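You operate a simulated robot arm through the tools that you are given. There is no shell and no other tool. Be economical: measure what you need, move in short steps, check, and stop when the job is done.

You run a simulated robot arm. Do the job below in one go: nothing can be reset, and whatever is moved stays where it is left.

TASK
Make tube OAK up to the length on the cream card with one plastic block.
Fine: gauge the tube alone first, open the slider, add the block, close again and leave the length showing.

It is judged by the outcome, as a careful person would: the job done as asked, and still so three seconds after it is handed in. It fails if anything else is knocked over, pushed out of place, dropped, spilled or broken.

THE ROBOT
A 7-joint arm with a two-finger parallel gripper, fixed in place. Base frame: the origin is at the foot of the arm, x ahead of it, y to its left, z up. Units: mm, degrees, N and s.
With the tool pointing down near the work surface it reaches from about 240 to 680 mm from the base axis. Its first joint turns from -66.0 to 66.0 degrees. Payload 2.4 kg.
The tool frame sits at the grasp point between the pads (the TCP): z along the fingers, y along the line on which they close. The tips reach 30 mm beyond it. The gripper opens to 94 mm. The fingers are 28 mm wide and 10 mm thick; the gripper's body (50 by 96 mm) begins 55 mm behind the TCP.
Orientation is told as [roll, pitch, yaw] about the base's x, y, z axes, in that order, counted from this pose: with the fingers straight down and closing along the base's y, the tool's x points along the base's -x, its y along +y and its z along -z.

THE INTERFACE
- The arm moves only by the tool play_rows. Its argument "targets" is a list of rows, each an object of numbers (a shift or turn left out is 0, a gripper value left out holds the last): "claw": the finger opening in mm, from 0 to 94; "tx", "ty", "tz": the shift along the tool's x, y, z in mm; "wx", "wy", "wz": the turn, a rotation vector about the tool's x, y, z in degrees. In form: [{"claw": .., "tx": .., "ty": .., "tz": .., "wx": .., "wy": .., "wz": ..}, ...]. A call has 1 to 20 rows; each row shifts and turns the commanded pose from where the row before left it, along the tool's axes as they then stand. Each row takes 0.2 s and may step no farther than 50 mm and 8.6 degrees from the row before; otherwise, or with a gripper value out of range, the whole call is refused. A pose out of reach is approached as far as the arm can. The call stops where the force on the tool passes 90 N (or 10 N more than at its start, if that is more) or the arm is blocked; 0.2 s more then pass. The fingers move at their own pace (about 153 mm/s each) and stop on an object; they squeeze with about 43 N. The grip force told is the motor's: it shows also when the fingers shut on nothing. Time passes only in rows, and 0.2 s behind the last, so rows that do not move let the fingers close. It gives the time, the measured TCP pose, the force on the tool (base axes), the opening and the grip force at its end, in the units of the frame above (readings bear some noise), with the torque about the TCP (base axes, N m) and any sound that the robot's microphone picked up.
- Cameras (640 x 400 px; columns grow to the right, rows downward): "scene" is fixed at [31.1, 467.3, 1446]; the picture's right is [-0.80, -0.60, 0.00], its down [-0.33, 0.45, -0.83] and it looks along [0.50, -0.66, -0.56] (base axes); focal length 341 px, centre (320, 200). "wrist" rides on the gripper at [76, 14, -102] in the tool frame; the picture's right is [-0.18, 0.98, 0.00], its down [-0.75, -0.14, -0.64] and it looks along [-0.63, -0.12, 0.77] (tool axes); focal length 243 px, centre (320, 200). There is no depth. A picture from a camera that has moved, and an enlarged one, comes with that camera's place and axes in the base frame and with its lens.
- get_image(camera): a new picture of that camera. It takes no simulated time.
- inspect(camera, box): a new picture of the part [left, top, right, bottom] of that camera's present view, enlarged. It takes no simulated time.
- job_done(): hands the job in; it is judged then, once.

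Go step by step. Nothing tells you positions but the pictures and the camera data: compare them with the known pose of the tool, close in by small moves and look again before you grip or let go. The budget is 120 turns and 64 pictures, counting those below and the enlarged ones. Unless the task says otherwise, let go and move clear before handing in, and close with one line.

The tools are called after ">>>" by a JSON object that holds its "fn" and its "kwargs". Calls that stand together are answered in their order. play_rows: Moves the arm, as the interface text tells. Its arguments: {"type":"object","properties":{"targets":{"type":"array"}},"required":["targets"]} The other tools are called the same way: get_image (camera) takes a picture; inspect (camera, box) takes an enlarged picture of a part of a camera's view; job_done () hands the job in.

At the start:

```text
time: 0.0
tool_pos: [342.4, -143.6, 1120.3]
tool_rot: [0.0, 0.0, -0.1]
ft_force: [0.0, -0.1, -0.5]
torque: [-0.03, 0.04, 0.02]
finger_gap: 94.1
gripper_force: 0.1
```

scene: 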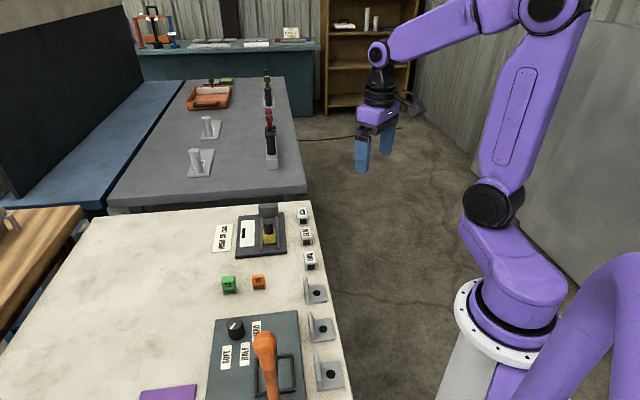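
wrist: 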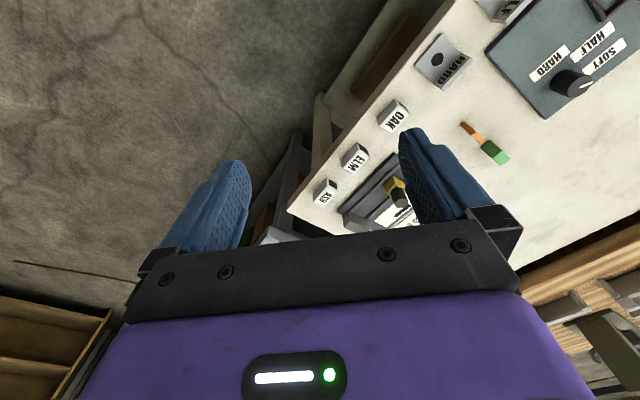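

I see a cream table with a gauge, labelled tubes (OAK, ELM, ...), two blocks (green, orange), and a grey panel. I'll enlarge the relevant regions first.

>>> {"fn": "inspect", "kwargs": {"camera": "scene", "box": [190, 190, 350, 300]}}

>>> {"fn": "inspect", "kwargs": {"camera": "scene", "box": [130, 290, 350, 400]}}

>>> {"fn": "inspect", "kwargs": {"camera": "wrist", "box": [280, 60, 520, 240]}}

```text
3.64 times, centred on (270, 245) of scene
camera zoom: at [31.1, 467.3, 1446.0], right [-0.8, -0.6, 0.0], down [-0.33, 0.45, -0.83], along [0.5, -0.66, -0.56], focal length 1240 px, centre (502, 36)
```

zoom: 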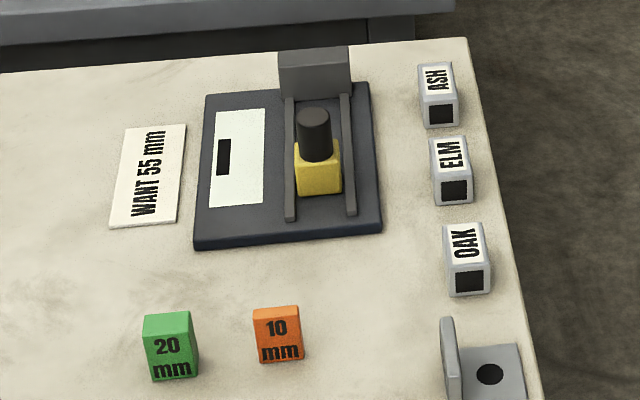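

```text
2.91 times, centred on (240, 345) of scene
camera zoom: at [31.1, 467.3, 1446.0], right [-0.8, -0.6, 0.0], down [-0.33, 0.45, -0.83], along [0.5, -0.66, -0.56], focal length 992 px, centre (553, -222)
```

zoom: 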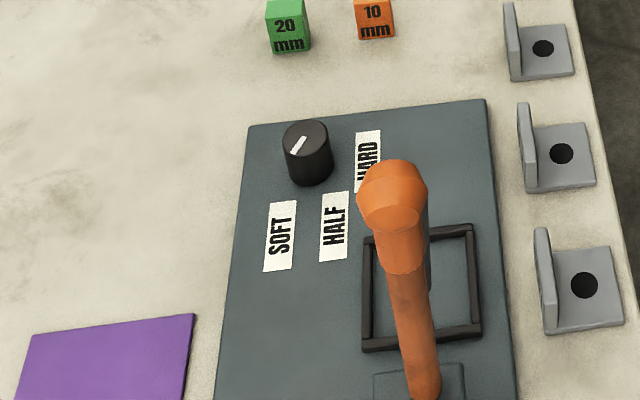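

```text
2.22 times, centred on (400, 150) of wrist
camera zoom: at [267.0, -129.9, 1223.9], right [0.18, 0.98, 0.0], down [0.75, -0.14, 0.64], along [0.63, -0.12, -0.77], focal length 539 px, centre (142, 311)
```

zoom: 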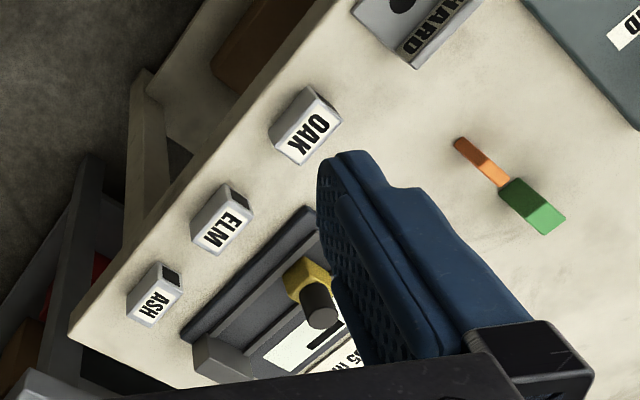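

The card says WANT 55 mm, the blocks are 20 mm and 10 mm. The row of tubes and gauge runs along about (0.71,-0.71); I estimate OAK at (447,-36) with top z≈811, and the slider at about (619,-63). I'll move nearer with the tool turned -45° to look.

>>> {"fn": "play_rows", "kwargs": {"targets": [{"tx": -20, "ty": 29, "tz": 23}, {"tx": -20, "ty": 29, "tz": 23}, {"tx": -20, "ty": 29, "tz": 23}, {"tx": -20, "ty": 29, "tz": 23}, {"tx": -20, "ty": 29, "tz": 23}, {"tx": -20, "ty": 29, "tz": 23}, {"tx": -20, "ty": 29, "tz": 22}, {"wz": 7.5}, {"wz": 7.5}, {"wz": 7.5}, {"wz": 7.5}, {"wz": 7.5}, {"wz": 7.5}]}}

>>> {"fn": "get_image", "kwargs": {"camera": "wrist"}}

>>> {"fn": "get_image", "kwargs": {"camera": "scene"}}

```text
time: 2.8
tool_pos: [482.8, 57.9, 961.1]
tool_rot: [0.1, 0.1, -45.1]
ft_force: [0.2, 0.2, -0.3]
torque: [0.0, -0.01, -0.03]
finger_gap: 94.1
gripper_force: 0.0
```

```text
58 pictures are left
camera wrist: at [439.7, 122.5, 1063.9], right [0.83, 0.56, 0.0], down [0.43, -0.63, 0.64], along [0.36, -0.53, -0.77], focal length 243 px, centre (320, 200)
```

wrist: 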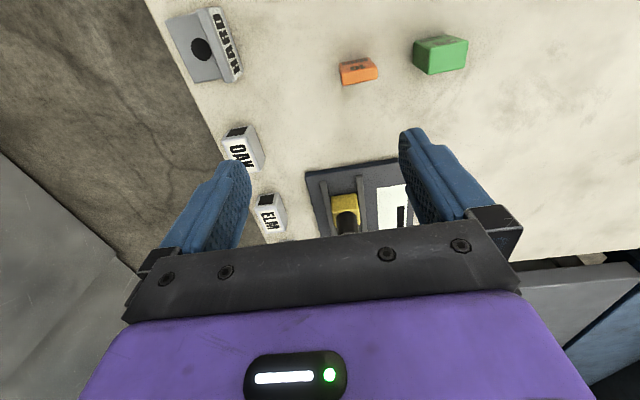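

```text
57 pictures are left
```

scene: 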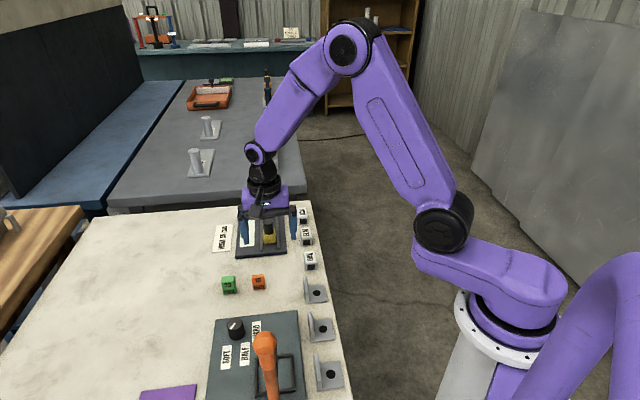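

The wrist view is inverted (top of picture = nearer me, along -u), and OAK checks out at about (440,-37). I'll move forward along the gauge axis to see it fully.

>>> {"fn": "play_rows", "kwargs": {"targets": [{"tx": -40}, {"tx": -40}, {"tx": -40}]}}

>>> {"fn": "get_image", "kwargs": {"camera": "wrist"}}

>>> {"fn": "inspect", "kwargs": {"camera": "wrist", "box": [240, 60, 480, 220]}}

```text
time: 3.6
tool_pos: [568.8, -29.9, 961.0]
tool_rot: [0.0, -0.1, -44.9]
ft_force: [0.2, 0.7, -0.4]
torque: [0.0, 0.02, 0.02]
finger_gap: 94.0
gripper_force: 0.1
```

```text
56 pictures are left
camera wrist: at [526.1, 34.8, 1062.8], right [0.83, 0.56, 0.0], down [0.43, -0.63, 0.64], along [0.36, -0.53, -0.77], focal length 243 px, centre (320, 200)
```

wrist: 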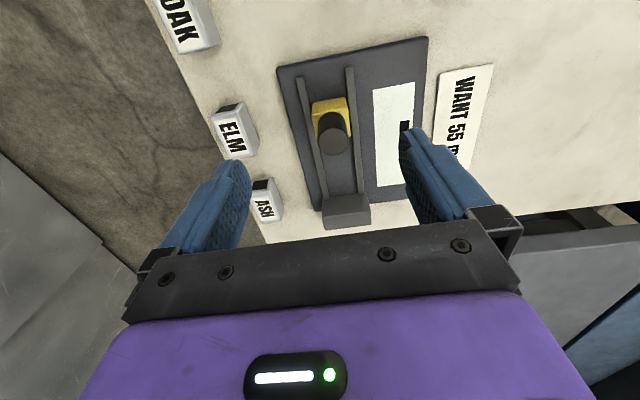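

```text
2.50 times, centred on (360, 140) of wrist
camera zoom: at [526.1, 34.8, 1062.8], right [0.83, 0.56, 0.0], down [0.43, -0.63, 0.64], along [0.36, -0.53, -0.77], focal length 606 px, centre (220, 350)
```

zoom: 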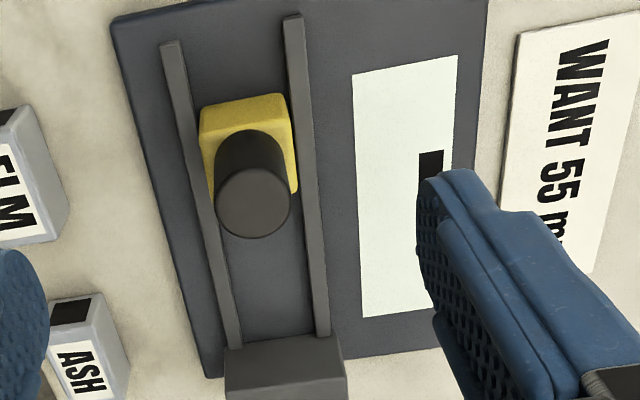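

Slider knob top works out at about (587,-33,879), yellow top z≈842, anvil face near u=564 (u=(x-y)/√2), channel axis v≈391; the slider is already well open (~110 mm gap). Next I'll hover above OAK for a closer look.

>>> {"fn": "play_rows", "kwargs": {"targets": [{"tx": 28, "ty": -31, "tz": 15}, {"tx": 28, "ty": -31, "tz": 15}, {"tx": 28, "ty": -32, "tz": 16}, {"tz": 15}]}}

>>> {"fn": "get_image", "kwargs": {"camera": "wrist"}}

>>> {"fn": "inspect", "kwargs": {"camera": "scene", "box": [190, 190, 350, 300]}}

```text
time: 4.6
tool_pos: [440.9, -34.3, 900.4]
tool_rot: [0.0, 0.0, -45.1]
ft_force: [-0.3, -0.3, -0.2]
torque: [0.01, 0.02, 0.0]
finger_gap: 93.8
gripper_force: 0.0
```

```text
54 pictures are left
camera wrist: at [397.5, 30.5, 1004.4], right [0.82, 0.57, 0.0], down [0.43, -0.63, 0.64], along [0.36, -0.53, -0.77], focal length 243 px, centre (320, 200)
```

wrist: 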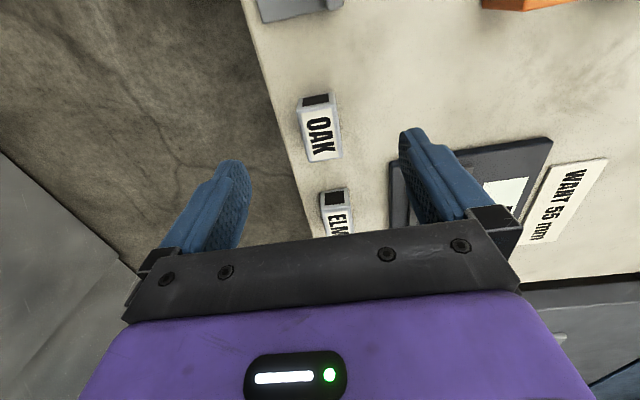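

```text
3.64 times, centred on (270, 245) of scene
camera zoom: at [31.1, 467.3, 1446.0], right [-0.8, -0.6, 0.0], down [-0.33, 0.45, -0.83], along [0.5, -0.66, -0.56], focal length 1240 px, centre (502, 36)
```

zoom: 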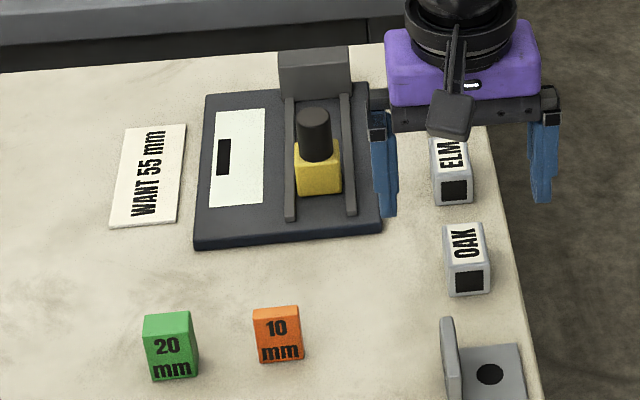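

>>> {"fn": "inspect", "kwargs": {"camera": "wrist", "box": [270, 80, 370, 180]}}

```text
4.00 times, centred on (320, 130) of wrist
camera zoom: at [397.5, 30.5, 1004.4], right [0.82, 0.57, 0.0], down [0.43, -0.63, 0.64], along [0.36, -0.53, -0.77], focal length 970 px, centre (320, 480)
```

zoom: 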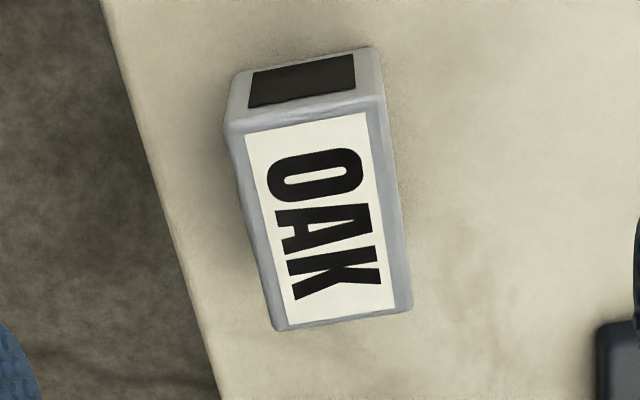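

OAK's top is centred at about (449,-44), aligned at -45°, about 45 mm long and 31 mm wide. I'll go over it, descend so the fingertips overlap its upper ~15 mm, and look.

>>> {"fn": "play_rows", "kwargs": {"targets": [{"tx": -12, "ty": -1, "tz": 20}, {"tz": 30, "claw": 70}, {"tz": 23, "claw": 55}, {}]}}

>>> {"fn": "get_image", "kwargs": {"camera": "wrist"}}

>>> {"fn": "inspect", "kwargs": {"camera": "scene", "box": [250, 190, 350, 290]}}

```text
time: 5.6
tool_pos: [449.6, -42.6, 829.8]
tool_rot: [0.2, -0.1, -45.0]
ft_force: [-12.1, 0.8, 74.2]
torque: [-0.88, 1.82, 0.05]
finger_gap: 55.1
gripper_force: 0.0
```

```text
51 pictures are left
camera wrist: at [405.3, 21.9, 932.7], right [0.82, 0.57, 0.0], down [0.43, -0.63, 0.64], along [0.36, -0.53, -0.77], focal length 243 px, centre (320, 200)
```

wrist: 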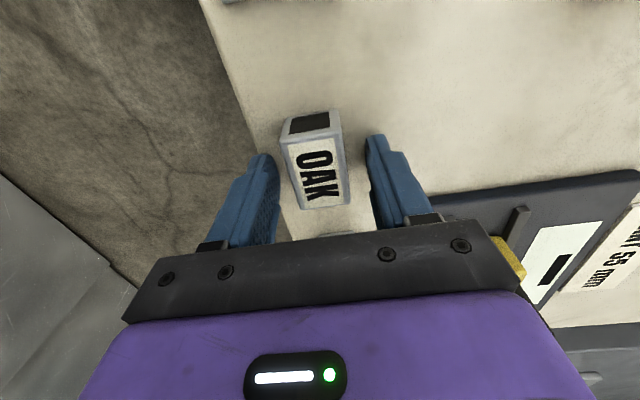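

```text
4.00 times, centred on (300, 240) of scene
camera zoom: at [29.8, 467.5, 1446.0], right [-0.8, -0.6, 0.0], down [-0.33, 0.45, -0.83], along [0.5, -0.66, -0.56], focal length 1364 px, centre (400, 40)
```

zoom: 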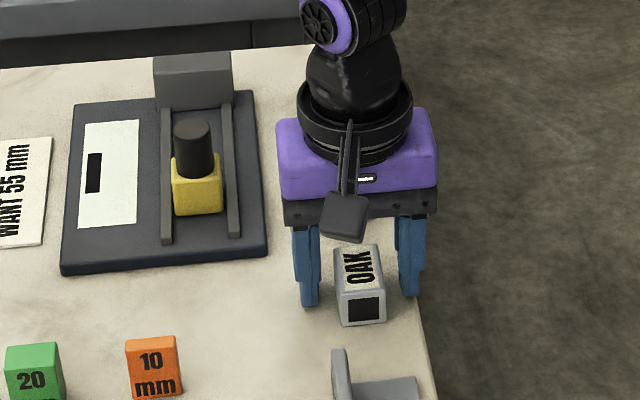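

The 74 N upward force means the fingertips are already on the table, so the table is at z≈800, higher than I estimated. I'll back up and re-measure.

>>> {"fn": "play_rows", "kwargs": {"targets": [{"tz": -8}, {"tz": -4}]}}

>>> {"fn": "inspect", "kwargs": {"camera": "wrist", "box": [200, 80, 440, 240]}}

>>> {"fn": "inspect", "kwargs": {"camera": "scene", "box": [280, 215, 340, 275]}}

```text
time: 6.2
tool_pos: [449.3, -42.3, 840.2]
tool_rot: [0.1, 0.0, -45.0]
ft_force: [0.4, 0.2, 0.0]
torque: [-0.02, 0.05, -0.01]
finger_gap: 55.1
gripper_force: 0.0
```

```text
2.50 times, centred on (320, 160) of wrist
camera zoom: at [405.7, 21.6, 942.6], right [0.82, 0.57, 0.0], down [0.43, -0.63, 0.64], along [0.36, -0.53, -0.77], focal length 606 px, centre (320, 300)
```

zoom: 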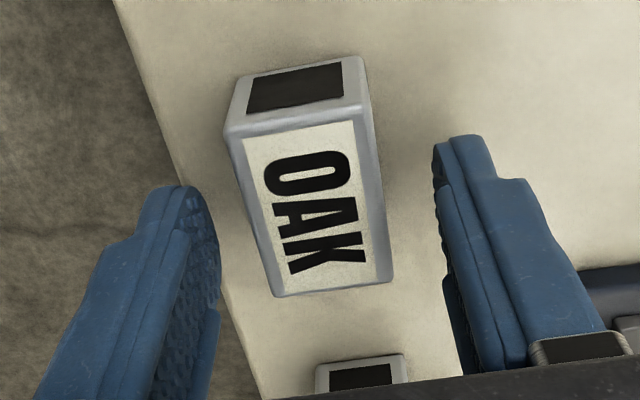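

```text
6.67 times, centred on (310, 245) of scene
camera zoom: at [31.1, 467.3, 1446.0], right [-0.8, -0.6, 0.0], down [-0.33, 0.45, -0.83], along [0.5, -0.66, -0.56], focal length 2274 px, centre (387, -100)
```

zoom: 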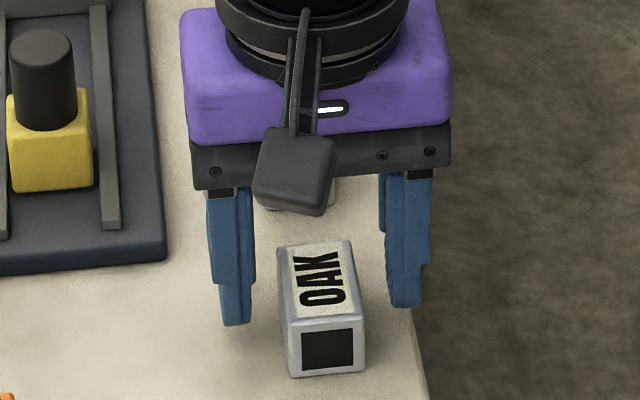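

Re-triangulating the tube gives its centre at u≈342.6, v≈287.5. I'll shift back 5 mm, raise to TCP z 847 (tips ~17 mm above the table, to clear the gauge rails later) and grip.

>>> {"fn": "play_rows", "kwargs": {"targets": [{"tx": 5, "tz": -7}, {"claw": 20}, {}, {}]}}

>>> {"fn": "inspect", "kwargs": {"camera": "scene", "box": [280, 215, 340, 275]}}

```text
time: 7.2
tool_pos: [446.2, -38.8, 846.4]
tool_rot: [0.0, 0.0, -44.9]
ft_force: [-0.5, 0.5, 0.0]
torque: [0.01, 0.0, 0.01]
finger_gap: 28.8
gripper_force: 43.3
```

```text
6.67 times, centred on (310, 245) of scene
camera zoom: at [31.1, 467.3, 1446.0], right [-0.8, -0.6, 0.0], down [-0.33, 0.45, -0.83], along [0.5, -0.66, -0.56], focal length 2274 px, centre (387, -100)
```

zoom: 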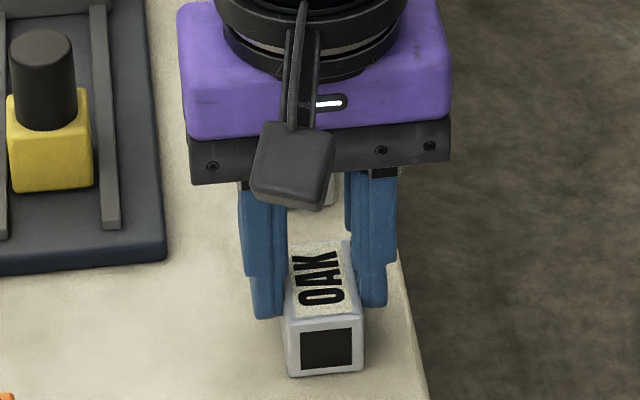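

Gripped firmly (28.8 mm wide). I'll lift it, carry it high over to the channel around u=500, v=391, and look before lowering.

>>> {"fn": "play_rows", "kwargs": {"targets": [{"tz": -15}, {"tz": -40}, {"tz": -45}, {"tx": -31, "ty": 20}, {"tx": -31, "ty": 20}, {"tx": -32, "ty": 21}, {"tx": -32, "ty": 21}, {"tx": -31, "ty": 21}, {}]}}

>>> {"fn": "get_image", "kwargs": {"camera": "wrist"}}

>>> {"fn": "inspect", "kwargs": {"camera": "scene", "box": [210, 160, 310, 270]}}

```text
time: 9.2
tool_pos: [629.8, -76.2, 947.0]
tool_rot: [0.0, -0.1, -45.0]
ft_force: [-0.2, -0.2, 0.1]
torque: [0.0, 0.01, -0.02]
finger_gap: 28.7
gripper_force: 43.5
```

```text
46 pictures are left
camera wrist: at [586.3, -12.3, 1049.6], right [0.83, 0.56, 0.0], down [0.43, -0.63, 0.64], along [0.36, -0.53, -0.77], focal length 243 px, centre (320, 200)
```

wrist: 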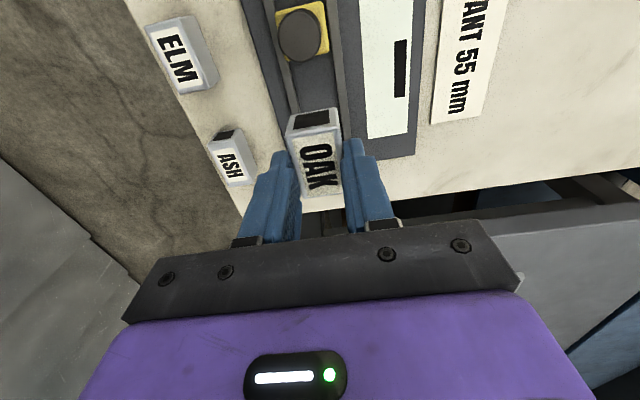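

```text
3.64 times, centred on (260, 215) of scene
camera zoom: at [31.1, 467.3, 1446.0], right [-0.8, -0.6, 0.0], down [-0.33, 0.45, -0.83], along [0.5, -0.66, -0.56], focal length 1240 px, centre (538, 146)
```

zoom: 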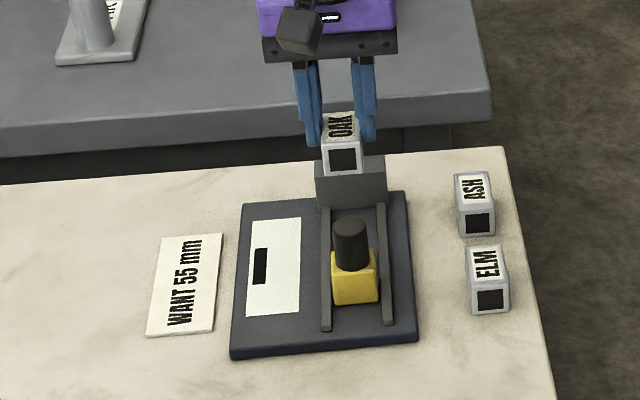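

The tube is over the channel axis with clear room between slider and anvil. Lowering most of the way, then checking.

>>> {"fn": "play_rows", "kwargs": {"targets": [{"tz": 25}, {"tz": 25}, {"tz": 8}, {}]}}

>>> {"fn": "inspect", "kwargs": {"camera": "wrist", "box": [220, 30, 460, 230]}}

>>> {"fn": "inspect", "kwargs": {"camera": "scene", "box": [220, 170, 300, 260]}}

```text
time: 10.2
tool_pos: [630.3, -76.5, 887.5]
tool_rot: [0.1, 0.1, -45.1]
ft_force: [-0.5, 0.3, 0.6]
torque: [0.01, 0.0, 0.01]
finger_gap: 28.6
gripper_force: 43.2
```

```text
2.00 times, centred on (340, 130) of wrist
camera zoom: at [587.1, -12.4, 990.7], right [0.83, 0.56, 0.0], down [0.43, -0.63, 0.64], along [0.36, -0.53, -0.77], focal length 485 px, centre (280, 340)
```

zoom: 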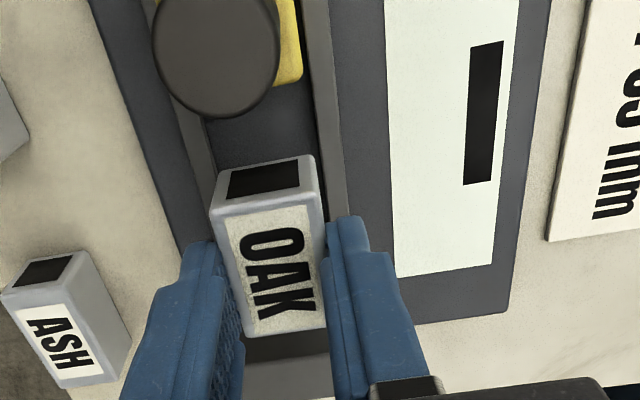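

```text
4.44 times, centred on (260, 215) of scene
camera zoom: at [31.1, 467.3, 1446.0], right [-0.8, -0.6, 0.0], down [-0.33, 0.45, -0.83], along [0.5, -0.66, -0.56], focal length 1516 px, centre (587, 133)
```

zoom: 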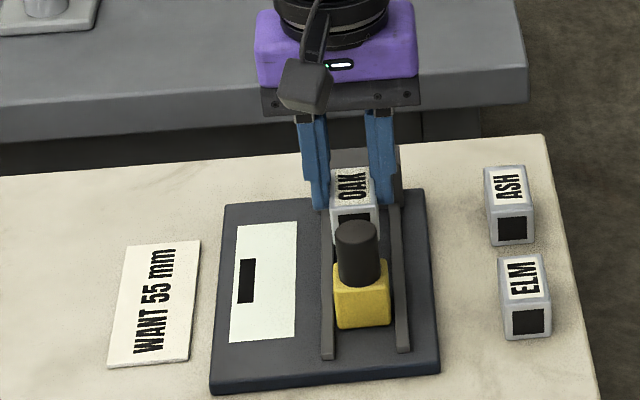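

>>> {"fn": "play_rows", "kwargs": {"targets": [{"tz": 12}, {"tz": 8}, {"tz": 3}, {}]}}

>>> {"fn": "inspect", "kwargs": {"camera": "scene", "box": [220, 170, 300, 260]}}

>>> {"fn": "inspect", "kwargs": {"camera": "wrist", "box": [220, 30, 460, 230]}}

```text
time: 11.2
tool_pos: [630.2, -76.2, 865.5]
tool_rot: [0.0, 0.1, -45.0]
ft_force: [-0.6, -0.1, -0.3]
torque: [0.0, 0.03, 0.01]
finger_gap: 28.7
gripper_force: 42.8
```

```text
4.44 times, centred on (260, 215) of scene
camera zoom: at [31.1, 467.3, 1446.0], right [-0.8, -0.6, 0.0], down [-0.33, 0.45, -0.83], along [0.5, -0.66, -0.56], focal length 1516 px, centre (587, 133)
```

zoom: 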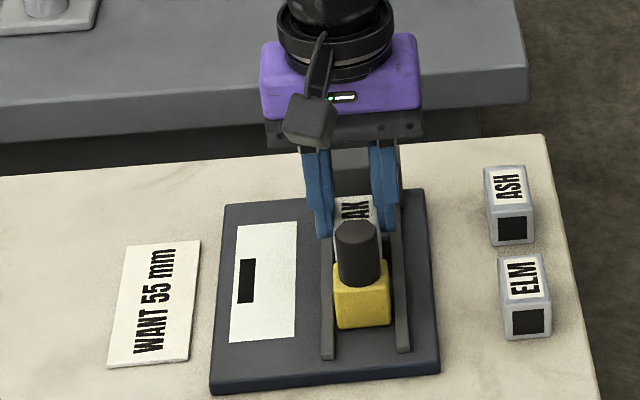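

```text
2.00 times, centred on (340, 130) of wrist
camera zoom: at [587.1, -12.7, 967.6], right [0.83, 0.56, 0.0], down [0.43, -0.63, 0.64], along [0.36, -0.53, -0.77], focal length 485 px, centre (280, 340)
```

zoom: 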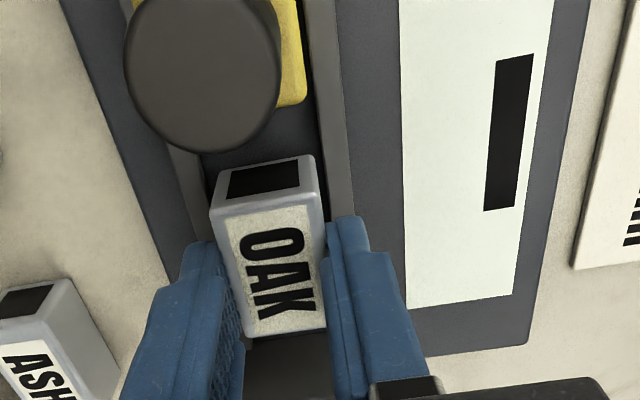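

Tube is between slider and anvil, just above the plate. Lowering in small steps until contact.

>>> {"fn": "play_rows", "kwargs": {"targets": [{"tz": 2}, {"tz": 2}, {}]}}

```text
time: 12.0
tool_pos: [630.6, -78.2, 860.6]
tool_rot: [0.1, -0.1, -44.9]
ft_force: [-0.2, 0.4, -0.6]
torque: [-0.02, 0.02, 0.0]
finger_gap: 28.5
gripper_force: 43.0
```

>>> {"fn": "play_rows", "kwargs": {"targets": [{"tz": 2}, {"tz": 1}, {}]}}

```text
time: 12.8
tool_pos: [629.3, -76.9, 857.4]
tool_rot: [0.0, 0.0, -45.0]
ft_force: [0.6, -0.3, 1.4]
torque: [0.0, 0.02, -0.03]
finger_gap: 28.8
gripper_force: 42.7
```

>>> {"fn": "play_rows", "kwargs": {"targets": [{"tz": 1}, {}]}}

```text
time: 13.4
tool_pos: [629.9, -78.7, 858.7]
tool_rot: [0.1, -0.1, -45.0]
ft_force: [-0.9, 2.0, 11.6]
torque: [0.12, 0.18, 0.03]
finger_gap: 28.7
gripper_force: 43.1
```

Contact at z≈858. Release and rise.

>>> {"fn": "play_rows", "kwargs": {"targets": [{"claw": 42}, {}, {"tz": -10}, {"tz": -30}, {"tz": -40}, {"tz": -30, "tx": 30}, {"tx": 35}, {}]}}

>>> {"fn": "get_image", "kwargs": {"camera": "wrist"}}

>>> {"fn": "inspect", "kwargs": {"camera": "scene", "box": [220, 170, 300, 260]}}

```text
time: 15.2
tool_pos: [582.5, -30.0, 967.8]
tool_rot: [0.0, 0.0, -45.0]
ft_force: [0.2, 0.5, 0.0]
torque: [0.01, 0.01, -0.02]
finger_gap: 41.9
gripper_force: 0.1
```

```text
40 pictures are left
camera wrist: at [539.2, 33.6, 1070.4], right [0.83, 0.56, 0.0], down [0.43, -0.63, 0.64], along [0.36, -0.53, -0.77], focal length 243 px, centre (320, 200)
```

wrist: 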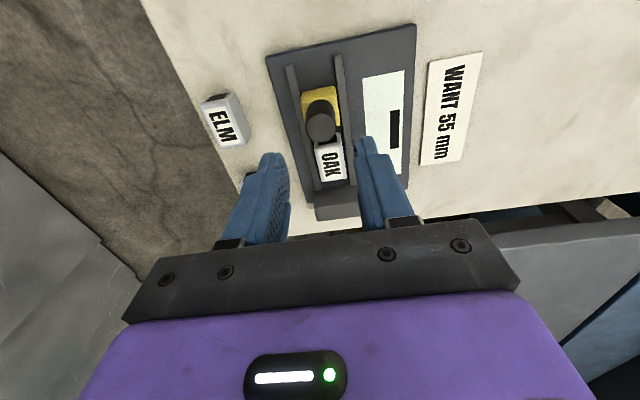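

```text
4.44 times, centred on (260, 215) of scene
camera zoom: at [31.1, 467.3, 1446.0], right [-0.8, -0.6, 0.0], down [-0.33, 0.45, -0.83], along [0.5, -0.66, -0.56], focal length 1516 px, centre (587, 133)
```

zoom: 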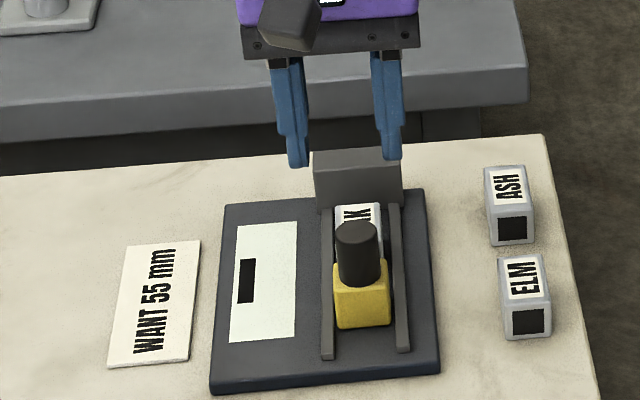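

The tube sits in the channel ahead of the slider. Now I'll straddle the knob (u≈437.5, v≈391.3) to push the slider closed.

>>> {"fn": "play_rows", "kwargs": {"targets": [{"claw": 60, "tx": -4.5, "ty": 0.5}, {"tz": 35}, {"tz": 25}, {"tz": 10}, {}]}}

>>> {"fn": "inspect", "kwargs": {"camera": "wrist", "box": [220, 30, 460, 230]}}

>>> {"fn": "inspect", "kwargs": {"camera": "scene", "box": [220, 170, 300, 260]}}

```text
time: 16.4
tool_pos: [586.7, -31.6, 896.5]
tool_rot: [0.0, 0.0, -44.9]
ft_force: [-0.1, 0.9, -0.2]
torque: [-0.01, 0.03, 0.0]
finger_gap: 59.9
gripper_force: 0.0
```

```text
2.00 times, centred on (340, 130) of wrist
camera zoom: at [543.4, 31.2, 998.5], right [0.83, 0.56, 0.0], down [0.43, -0.63, 0.64], along [0.36, -0.53, -0.77], focal length 485 px, centre (280, 340)
```

zoom: 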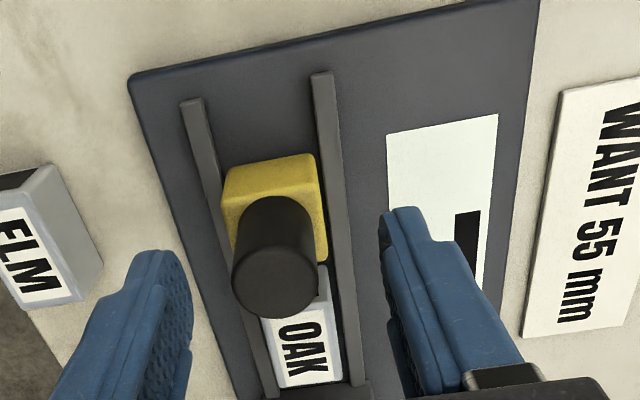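

```text
4.44 times, centred on (260, 215) of scene
camera zoom: at [31.1, 467.3, 1446.0], right [-0.8, -0.6, 0.0], down [-0.33, 0.45, -0.83], along [0.5, -0.66, -0.56], focal length 1516 px, centre (587, 133)
```

zoom: 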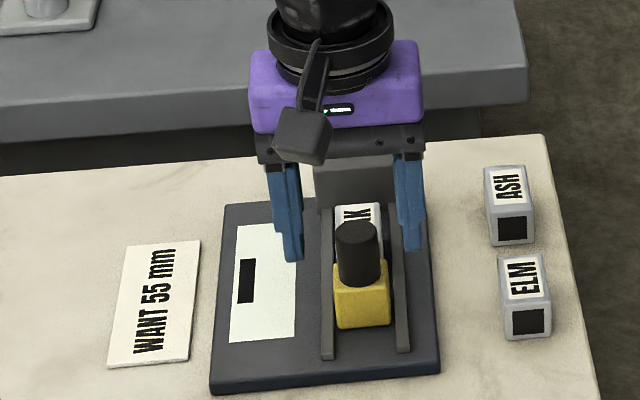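

>>> {"fn": "play_rows", "kwargs": {"targets": [{"tz": 6}, {"tz": 4, "claw": 40}, {"claw": 20}, {}, {}]}}

>>> {"fn": "inspect", "kwargs": {"camera": "wrist", "box": [220, 30, 460, 230]}}

```text
time: 17.6
tool_pos: [588.0, -35.0, 887.1]
tool_rot: [-0.1, 0.2, -45.1]
ft_force: [-8.1, -7.2, 4.8]
torque: [-0.01, 0.45, 0.0]
finger_gap: 24.8
gripper_force: 44.9
```

```text
2.00 times, centred on (340, 130) of wrist
camera zoom: at [543.6, 29.2, 989.7], right [0.83, 0.56, 0.0], down [0.43, -0.63, 0.64], along [0.36, -0.53, -0.77], focal length 485 px, centre (280, 340)
```

zoom: 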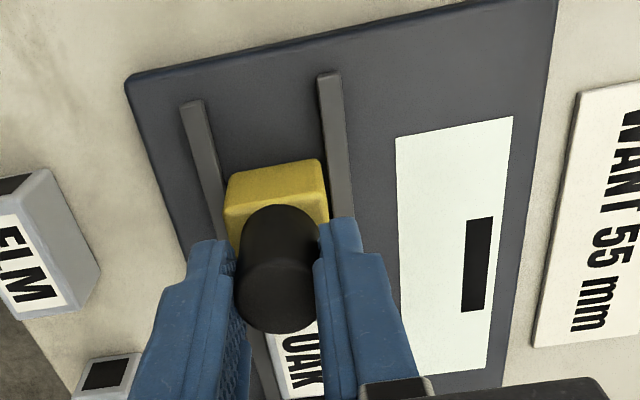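

Knob held (24.8 mm). Now pushing along +u, watching force.

>>> {"fn": "play_rows", "kwargs": {"targets": [{"ty": -0.8}, {"tx": -8}, {"tx": -8}, {"tx": -8}, {"tx": -8}, {}]}}

>>> {"fn": "inspect", "kwargs": {"camera": "wrist", "box": [220, 30, 460, 230]}}

>>> {"fn": "inspect", "kwargs": {"camera": "scene", "box": [220, 170, 300, 260]}}

```text
time: 19.0
tool_pos: [608.4, -57.6, 886.7]
tool_rot: [-0.2, 0.1, -45.1]
ft_force: [-10.7, -9.6, 1.3]
torque: [-0.08, 0.55, 0.07]
finger_gap: 25.2
gripper_force: 44.5
```

```text
2.00 times, centred on (340, 130) of wrist
camera zoom: at [565.7, 6.9, 989.7], right [0.83, 0.56, 0.0], down [0.43, -0.63, 0.64], along [0.36, -0.53, -0.77], focal length 485 px, centre (280, 340)
```

zoom: 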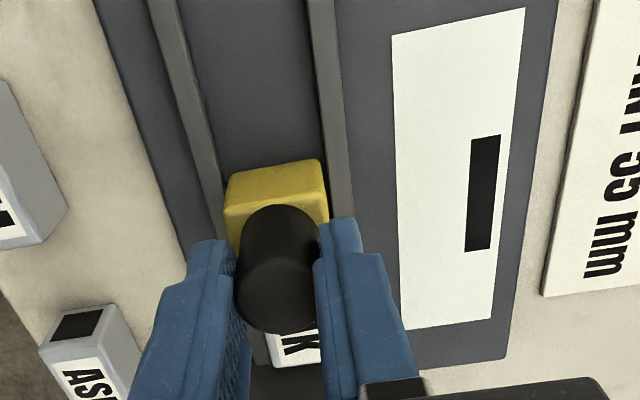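

```text
4.44 times, centred on (260, 215) of scene
camera zoom: at [30.8, 467.1, 1446.1], right [-0.8, -0.6, 0.0], down [-0.33, 0.45, -0.83], along [0.5, -0.66, -0.56], focal length 1516 px, centre (587, 133)
```

zoom: 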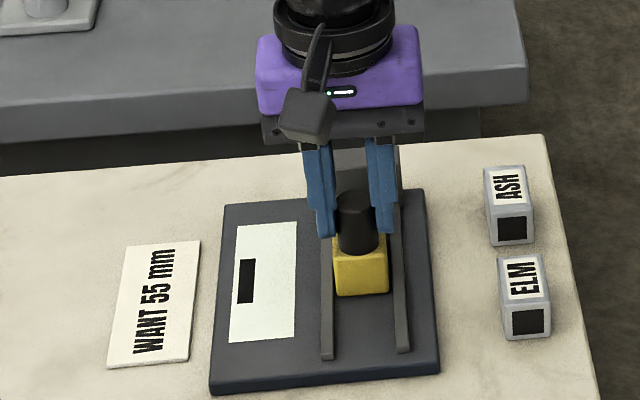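

>>> {"fn": "play_rows", "kwargs": {"targets": [{"tx": -4, "ty": -1}, {"tx": -4}, {"tx": -4}, {"tx": -3}, {}]}}

```text
time: 20.2
tool_pos: [620.3, -68.3, 886.6]
tool_rot: [0.0, -0.1, -45.0]
ft_force: [-8.3, -6.1, -3.5]
torque: [0.16, 0.58, 0.07]
finger_gap: 25.1
gripper_force: 44.9
```

>>> {"fn": "play_rows", "kwargs": {"targets": [{"tx": -3}, {"tx": -3}, {"tx": -2}, {}]}}

>>> {"fn": "inspect", "kwargs": {"camera": "wrist", "box": [220, 30, 460, 230]}}

```text
time: 21.2
tool_pos: [623.0, -70.5, 886.0]
tool_rot: [-0.2, 0.5, -45.0]
ft_force: [-28.1, 10.6, 5.8]
torque: [0.34, -0.03, -0.09]
finger_gap: 25.4
gripper_force: 44.9
```

```text
2.00 times, centred on (340, 130) of wrist
camera zoom: at [579.8, -6.9, 990.3], right [0.82, 0.57, -0.01], down [0.44, -0.63, 0.64], along [0.36, -0.53, -0.77], focal length 485 px, centre (280, 340)
```

zoom: 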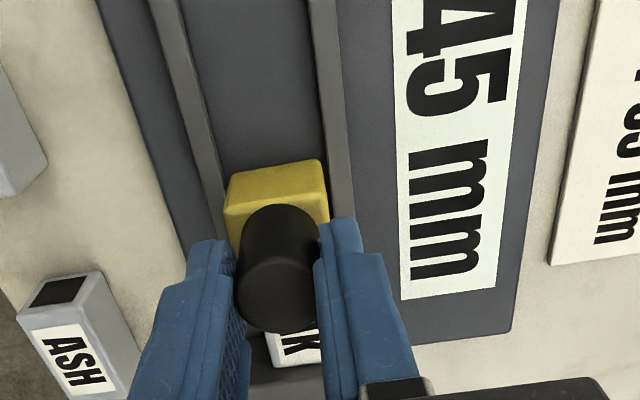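

The gauge reads 45 mm, so the 10 mm block is needed. I'll draw the slider back ~50 mm, release and go up.

>>> {"fn": "play_rows", "kwargs": {"targets": [{"tx": 6}, {"tx": 8}, {"tx": 9}, {"tx": 9}, {"tx": 9}, {"tx": 9}, {}, {"claw": 55}, {}, {"tz": -30}, {"tz": -45}, {}]}}

>>> {"fn": "get_image", "kwargs": {"camera": "wrist"}}

>>> {"fn": "inspect", "kwargs": {"camera": "scene", "box": [200, 170, 310, 300]}}

```text
time: 23.8
tool_pos: [591.0, -37.5, 962.7]
tool_rot: [0.0, -0.1, -45.0]
ft_force: [0.7, -0.8, 0.1]
torque: [0.01, -0.01, -0.01]
finger_gap: 55.1
gripper_force: 0.1
```

```text
32 pictures are left
camera wrist: at [547.3, 26.5, 1065.0], right [0.83, 0.56, 0.0], down [0.43, -0.63, 0.64], along [0.36, -0.53, -0.77], focal length 243 px, centre (320, 200)
```

wrist: 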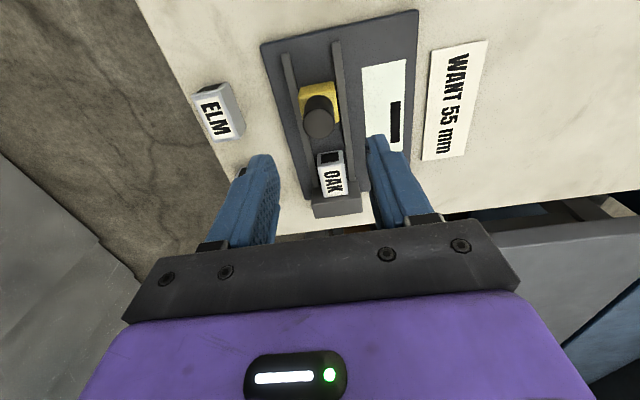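

```text
3.08 times, centred on (255, 235) of scene
camera zoom: at [31.1, 467.3, 1446.0], right [-0.8, -0.6, 0.0], down [-0.33, 0.45, -0.83], along [0.5, -0.66, -0.56], focal length 1049 px, centre (520, 92)
```

zoom: 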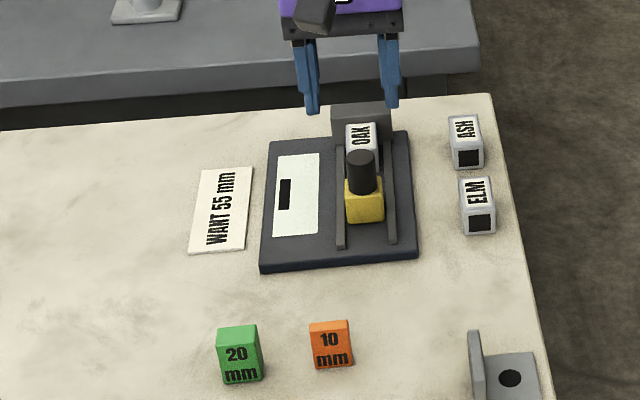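

The slider is open and the tube remains at the anvil. Going to hover over the orange 10 mm block near u≈285, v≈425.

>>> {"fn": "play_rows", "kwargs": {"targets": [{"tx": 40, "ty": 8}, {"tx": 40, "ty": 8}, {"tx": 40, "ty": 9}, {"tx": 35, "ty": 9}, {"tz": 40}, {}]}}

>>> {"fn": "get_image", "kwargs": {"camera": "wrist"}}

>>> {"fn": "inspect", "kwargs": {"camera": "wrist", "box": [260, 60, 420, 200]}}

```text
time: 25.2
tool_pos: [502.0, 95.2, 922.4]
tool_rot: [0.0, 0.0, -45.0]
ft_force: [0.5, 0.4, 0.0]
torque: [0.02, 0.02, 0.01]
finger_gap: 54.9
gripper_force: 0.0
```

```text
30 pictures are left
camera wrist: at [459.2, 159.7, 1025.4], right [0.83, 0.56, 0.0], down [0.43, -0.63, 0.64], along [0.36, -0.53, -0.77], focal length 243 px, centre (320, 200)
```

wrist: 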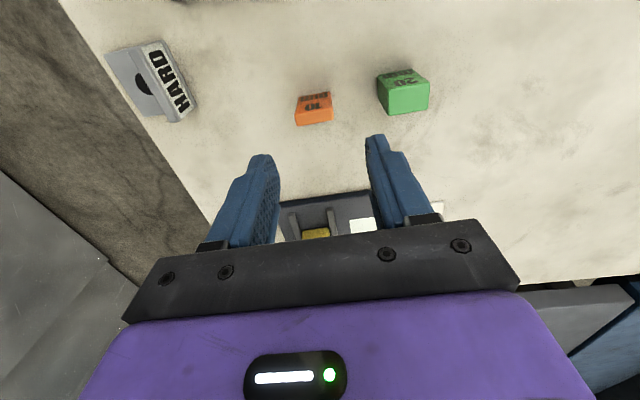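

```text
2.86 times, centred on (340, 130) of wrist
camera zoom: at [459.2, 159.7, 1025.4], right [0.83, 0.56, 0.0], down [0.43, -0.63, 0.64], along [0.36, -0.53, -0.77], focal length 693 px, centre (263, 400)
```

zoom: 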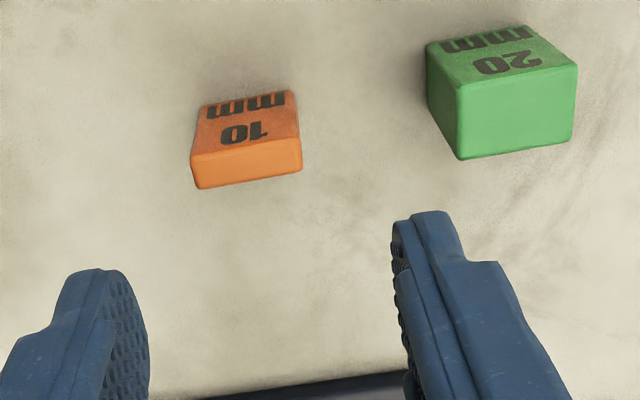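

The orange block stands with its 10 mm thickness along u, centred at about u=284, v=419.5. I'll align and descend with fingers at 48 mm to stay clear of the green block.

>>> {"fn": "play_rows", "kwargs": {"targets": [{"tx": 3.5, "ty": -2.8, "claw": 48}, {"tz": 35}, {"tz": 25}, {}]}}

>>> {"fn": "inspect", "kwargs": {"camera": "wrist", "box": [220, 50, 460, 230]}}

>>> {"fn": "inspect", "kwargs": {"camera": "scene", "box": [210, 240, 290, 310]}}

```text
time: 26.2
tool_pos: [500.4, 96.8, 862.6]
tool_rot: [-0.1, 0.1, -45.0]
ft_force: [-0.2, 0.4, -0.2]
torque: [0.01, -0.02, 0.03]
finger_gap: 48.1
gripper_force: 0.1
```

```text
2.22 times, centred on (340, 140) of wrist
camera zoom: at [457.0, 159.4, 965.1], right [0.83, 0.56, 0.0], down [0.43, -0.63, 0.64], along [0.36, -0.53, -0.77], focal length 539 px, centre (276, 333)
```

zoom: 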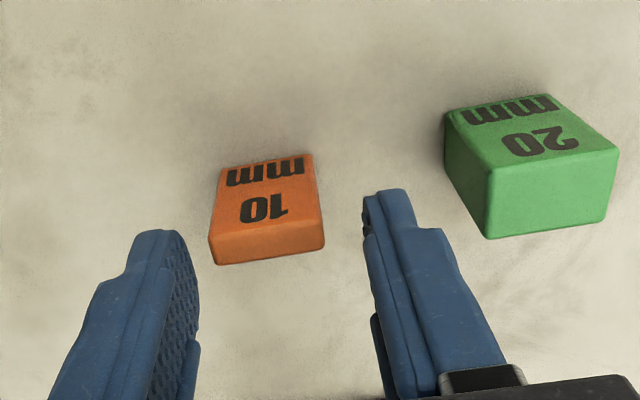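

```text
5.71 times, centred on (250, 275) of scene
camera zoom: at [31.1, 467.3, 1446.0], right [-0.8, -0.6, 0.0], down [-0.33, 0.45, -0.83], along [0.5, -0.66, -0.56], focal length 1949 px, centre (720, -229)
```

zoom: 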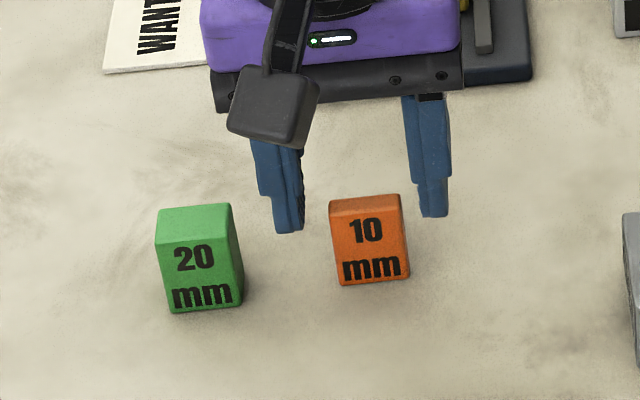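

>>> {"fn": "play_rows", "kwargs": {"targets": [{"tx": 1, "ty": -2, "tz": 10}, {"tz": 5}, {}]}}

>>> {"fn": "inspect", "kwargs": {"camera": "wrist", "box": [220, 50, 460, 230]}}

>>> {"fn": "inspect", "kwargs": {"camera": "scene", "box": [210, 240, 290, 310]}}

```text
time: 27.0
tool_pos: [498.4, 94.4, 846.1]
tool_rot: [0.0, 0.1, -45.0]
ft_force: [-0.8, 0.0, 0.0]
torque: [0.01, 0.0, 0.0]
finger_gap: 48.0
gripper_force: 0.1
```

```text
2.22 times, centred on (340, 140) of wrist
camera zoom: at [455.0, 158.7, 950.2], right [0.83, 0.56, 0.0], down [0.43, -0.63, 0.64], along [0.36, -0.53, -0.77], focal length 539 px, centre (276, 333)
```

zoom: 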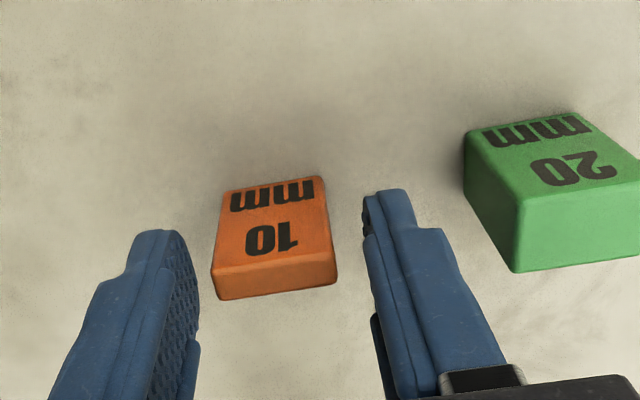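

```text
5.71 times, centred on (250, 275) of scene
camera zoom: at [31.1, 467.3, 1446.0], right [-0.8, -0.6, 0.0], down [-0.33, 0.45, -0.83], along [0.5, -0.66, -0.56], focal length 1949 px, centre (720, -229)
```

zoom: 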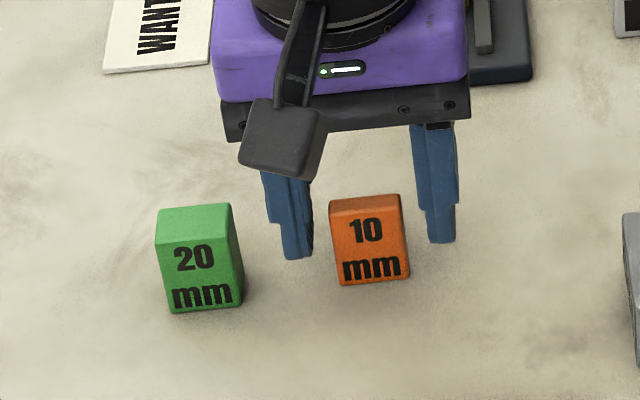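

>>> {"fn": "play_rows", "kwargs": {"targets": [{"tx": 3}, {"claw": 36}, {"claw": 20}, {}, {}]}}

>>> {"fn": "inspect", "kwargs": {"camera": "wrist", "box": [220, 50, 460, 230]}}

```text
time: 28.2
tool_pos: [497.5, 96.5, 847.3]
tool_rot: [0.0, -0.1, -45.0]
ft_force: [0.0, 0.3, -0.4]
torque: [0.0, -0.01, 0.01]
finger_gap: 28.7
gripper_force: 43.1
```

```text
2.22 times, centred on (340, 140) of wrist
camera zoom: at [453.0, 160.6, 950.0], right [0.83, 0.56, 0.0], down [0.43, -0.63, 0.64], along [0.36, -0.53, -0.77], focal length 539 px, centre (276, 333)
```

zoom: 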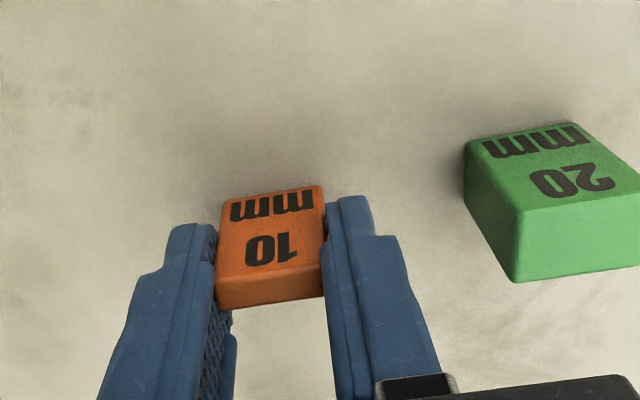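

Block held. Lift high, carry over the slider to the gap (u≈482, v≈391), look, then lower.

>>> {"fn": "play_rows", "kwargs": {"targets": [{"tz": -15}, {"tz": -45}, {"tz": -45}, {"tx": -40, "ty": -5}, {"tx": -40, "ty": -6}, {"tx": -40, "ty": -6}, {"tx": -40, "ty": -6}, {"tx": -39, "ty": -6}, {}]}}

>>> {"fn": "inspect", "kwargs": {"camera": "wrist", "box": [220, 30, 460, 230]}}

```text
time: 30.2
tool_pos: [615.1, -65.6, 952.1]
tool_rot: [0.0, 0.1, -45.0]
ft_force: [-0.3, -0.9, -0.4]
torque: [0.01, -0.01, -0.01]
finger_gap: 28.2
gripper_force: 43.2
```

```text
2.00 times, centred on (340, 130) of wrist
camera zoom: at [572.4, -1.9, 1054.7], right [0.82, 0.57, 0.0], down [0.43, -0.63, 0.64], along [0.36, -0.53, -0.77], focal length 485 px, centre (280, 340)
```

zoom: 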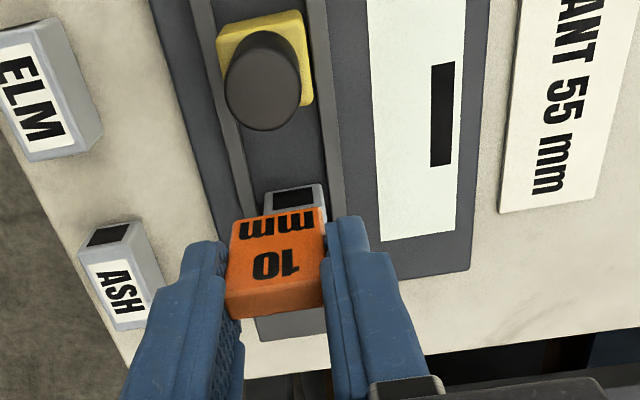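

>>> {"fn": "play_rows", "kwargs": {"targets": [{"tx": 2, "ty": 2, "tz": 30}, {"tz": 30}, {"tz": 20}, {}]}}

>>> {"fn": "inspect", "kwargs": {"camera": "wrist", "box": [220, 30, 460, 230]}}

>>> {"fn": "inspect", "kwargs": {"camera": "scene", "box": [220, 170, 300, 260]}}

```text
time: 31.2
tool_pos: [616.2, -61.7, 872.4]
tool_rot: [0.0, 0.1, -45.0]
ft_force: [0.0, 0.8, -0.3]
torque: [0.01, -0.05, 0.0]
finger_gap: 28.7
gripper_force: 42.5
```

```text
2.00 times, centred on (340, 130) of wrist
camera zoom: at [571.9, 1.9, 975.0], right [0.83, 0.56, 0.0], down [0.43, -0.63, 0.64], along [0.36, -0.53, -0.77], focal length 485 px, centre (280, 340)
```

zoom: 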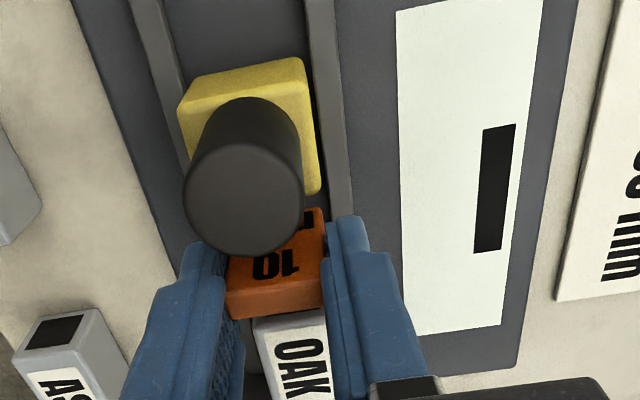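

```text
4.44 times, centred on (260, 215) of scene
camera zoom: at [31.1, 467.3, 1446.0], right [-0.8, -0.6, 0.0], down [-0.33, 0.45, -0.83], along [0.5, -0.66, -0.56], focal length 1516 px, centre (587, 133)
```

zoom: 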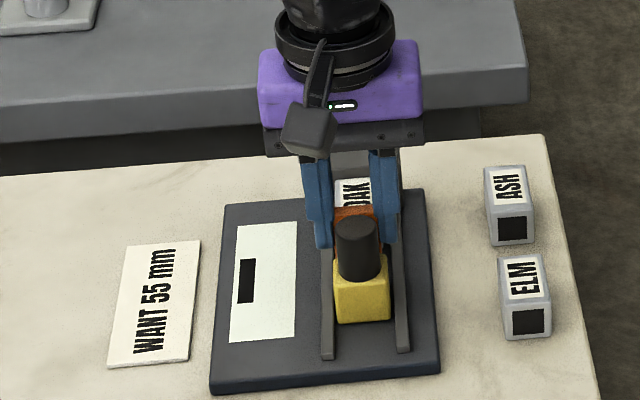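

The block is in the gap between slider and tube, clear of both. Lowering gently to contact (~858 expected).

>>> {"fn": "play_rows", "kwargs": {"targets": [{"tz": 6}, {"tz": 4}, {"tz": 2}, {}]}}

```text
time: 32.2
tool_pos: [615.3, -61.7, 859.0]
tool_rot: [0.0, 0.1, -45.0]
ft_force: [0.2, 0.5, -0.5]
torque: [-0.05, -0.03, -0.01]
finger_gap: 28.5
gripper_force: 43.0
```

>>> {"fn": "play_rows", "kwargs": {"targets": [{"tz": 1}, {"tz": 1}, {}]}}

```text
time: 33.0
tool_pos: [614.3, -61.9, 858.3]
tool_rot: [0.0, -0.1, -45.0]
ft_force: [-2.3, 1.0, 9.4]
torque: [0.0, 0.13, 0.02]
finger_gap: 28.7
gripper_force: 43.2
```

Contact. Release gently, rise, and move back over the knob.

>>> {"fn": "play_rows", "kwargs": {"targets": [{"claw": 33}, {"claw": 42}, {}, {"tz": -8}, {"tz": -30}, {"tz": -45}, {"tx": 17, "tz": -25}, {"tx": 17, "claw": 60}, {}]}}

>>> {"fn": "inspect", "kwargs": {"camera": "wrist", "box": [220, 30, 460, 230]}}

>>> {"fn": "inspect", "kwargs": {"camera": "scene", "box": [220, 170, 300, 260]}}

```text
time: 35.0
tool_pos: [590.9, -37.4, 966.1]
tool_rot: [0.0, -0.1, -45.1]
ft_force: [0.7, -0.1, 0.6]
torque: [0.03, 0.0, 0.01]
finger_gap: 60.0
gripper_force: 0.0
```

```text
2.00 times, centred on (340, 130) of wrist
camera zoom: at [548.2, 26.3, 1068.5], right [0.83, 0.56, 0.0], down [0.43, -0.63, 0.64], along [0.36, -0.53, -0.77], focal length 485 px, centre (280, 340)
```

zoom: 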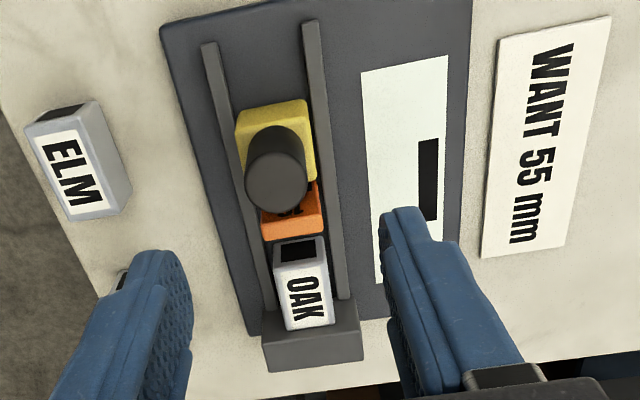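

```text
4.44 times, centred on (260, 215) of scene
camera zoom: at [31.1, 467.3, 1446.0], right [-0.8, -0.6, 0.0], down [-0.33, 0.45, -0.83], along [0.5, -0.66, -0.56], focal length 1516 px, centre (587, 133)
```

zoom: 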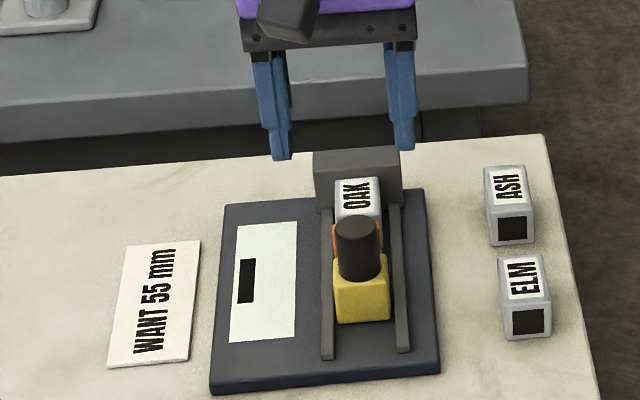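

Block and tube are standing in line. Now grip the knob again and close, final u expected ≈480.

>>> {"fn": "play_rows", "kwargs": {"targets": [{"tz": 40, "ty": -1}, {"tz": 30}, {"tz": 9}, {"claw": 40}, {"claw": 20}, {}, {}, {"tx": -6}, {"tx": -6}, {"tx": -6}, {"tx": -6}, {"tx": -4}, {}]}}

>>> {"fn": "inspect", "kwargs": {"camera": "wrist", "box": [220, 30, 460, 230]}}

```text
time: 37.8
tool_pos: [610.0, -58.7, 887.7]
tool_rot: [-0.1, 0.0, -45.0]
ft_force: [-10.0, -8.8, -7.1]
torque: [-0.07, 0.47, 0.0]
finger_gap: 24.9
gripper_force: 45.4
```

```text
2.00 times, centred on (340, 130) of wrist
camera zoom: at [567.2, 5.4, 990.0], right [0.83, 0.56, 0.0], down [0.43, -0.63, 0.64], along [0.36, -0.53, -0.77], focal length 485 px, centre (280, 340)
```

zoom: 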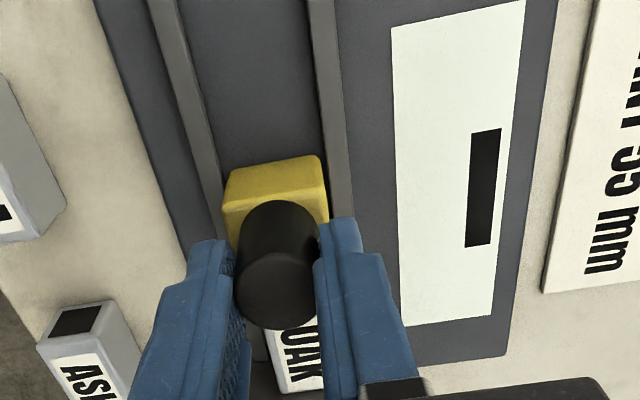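

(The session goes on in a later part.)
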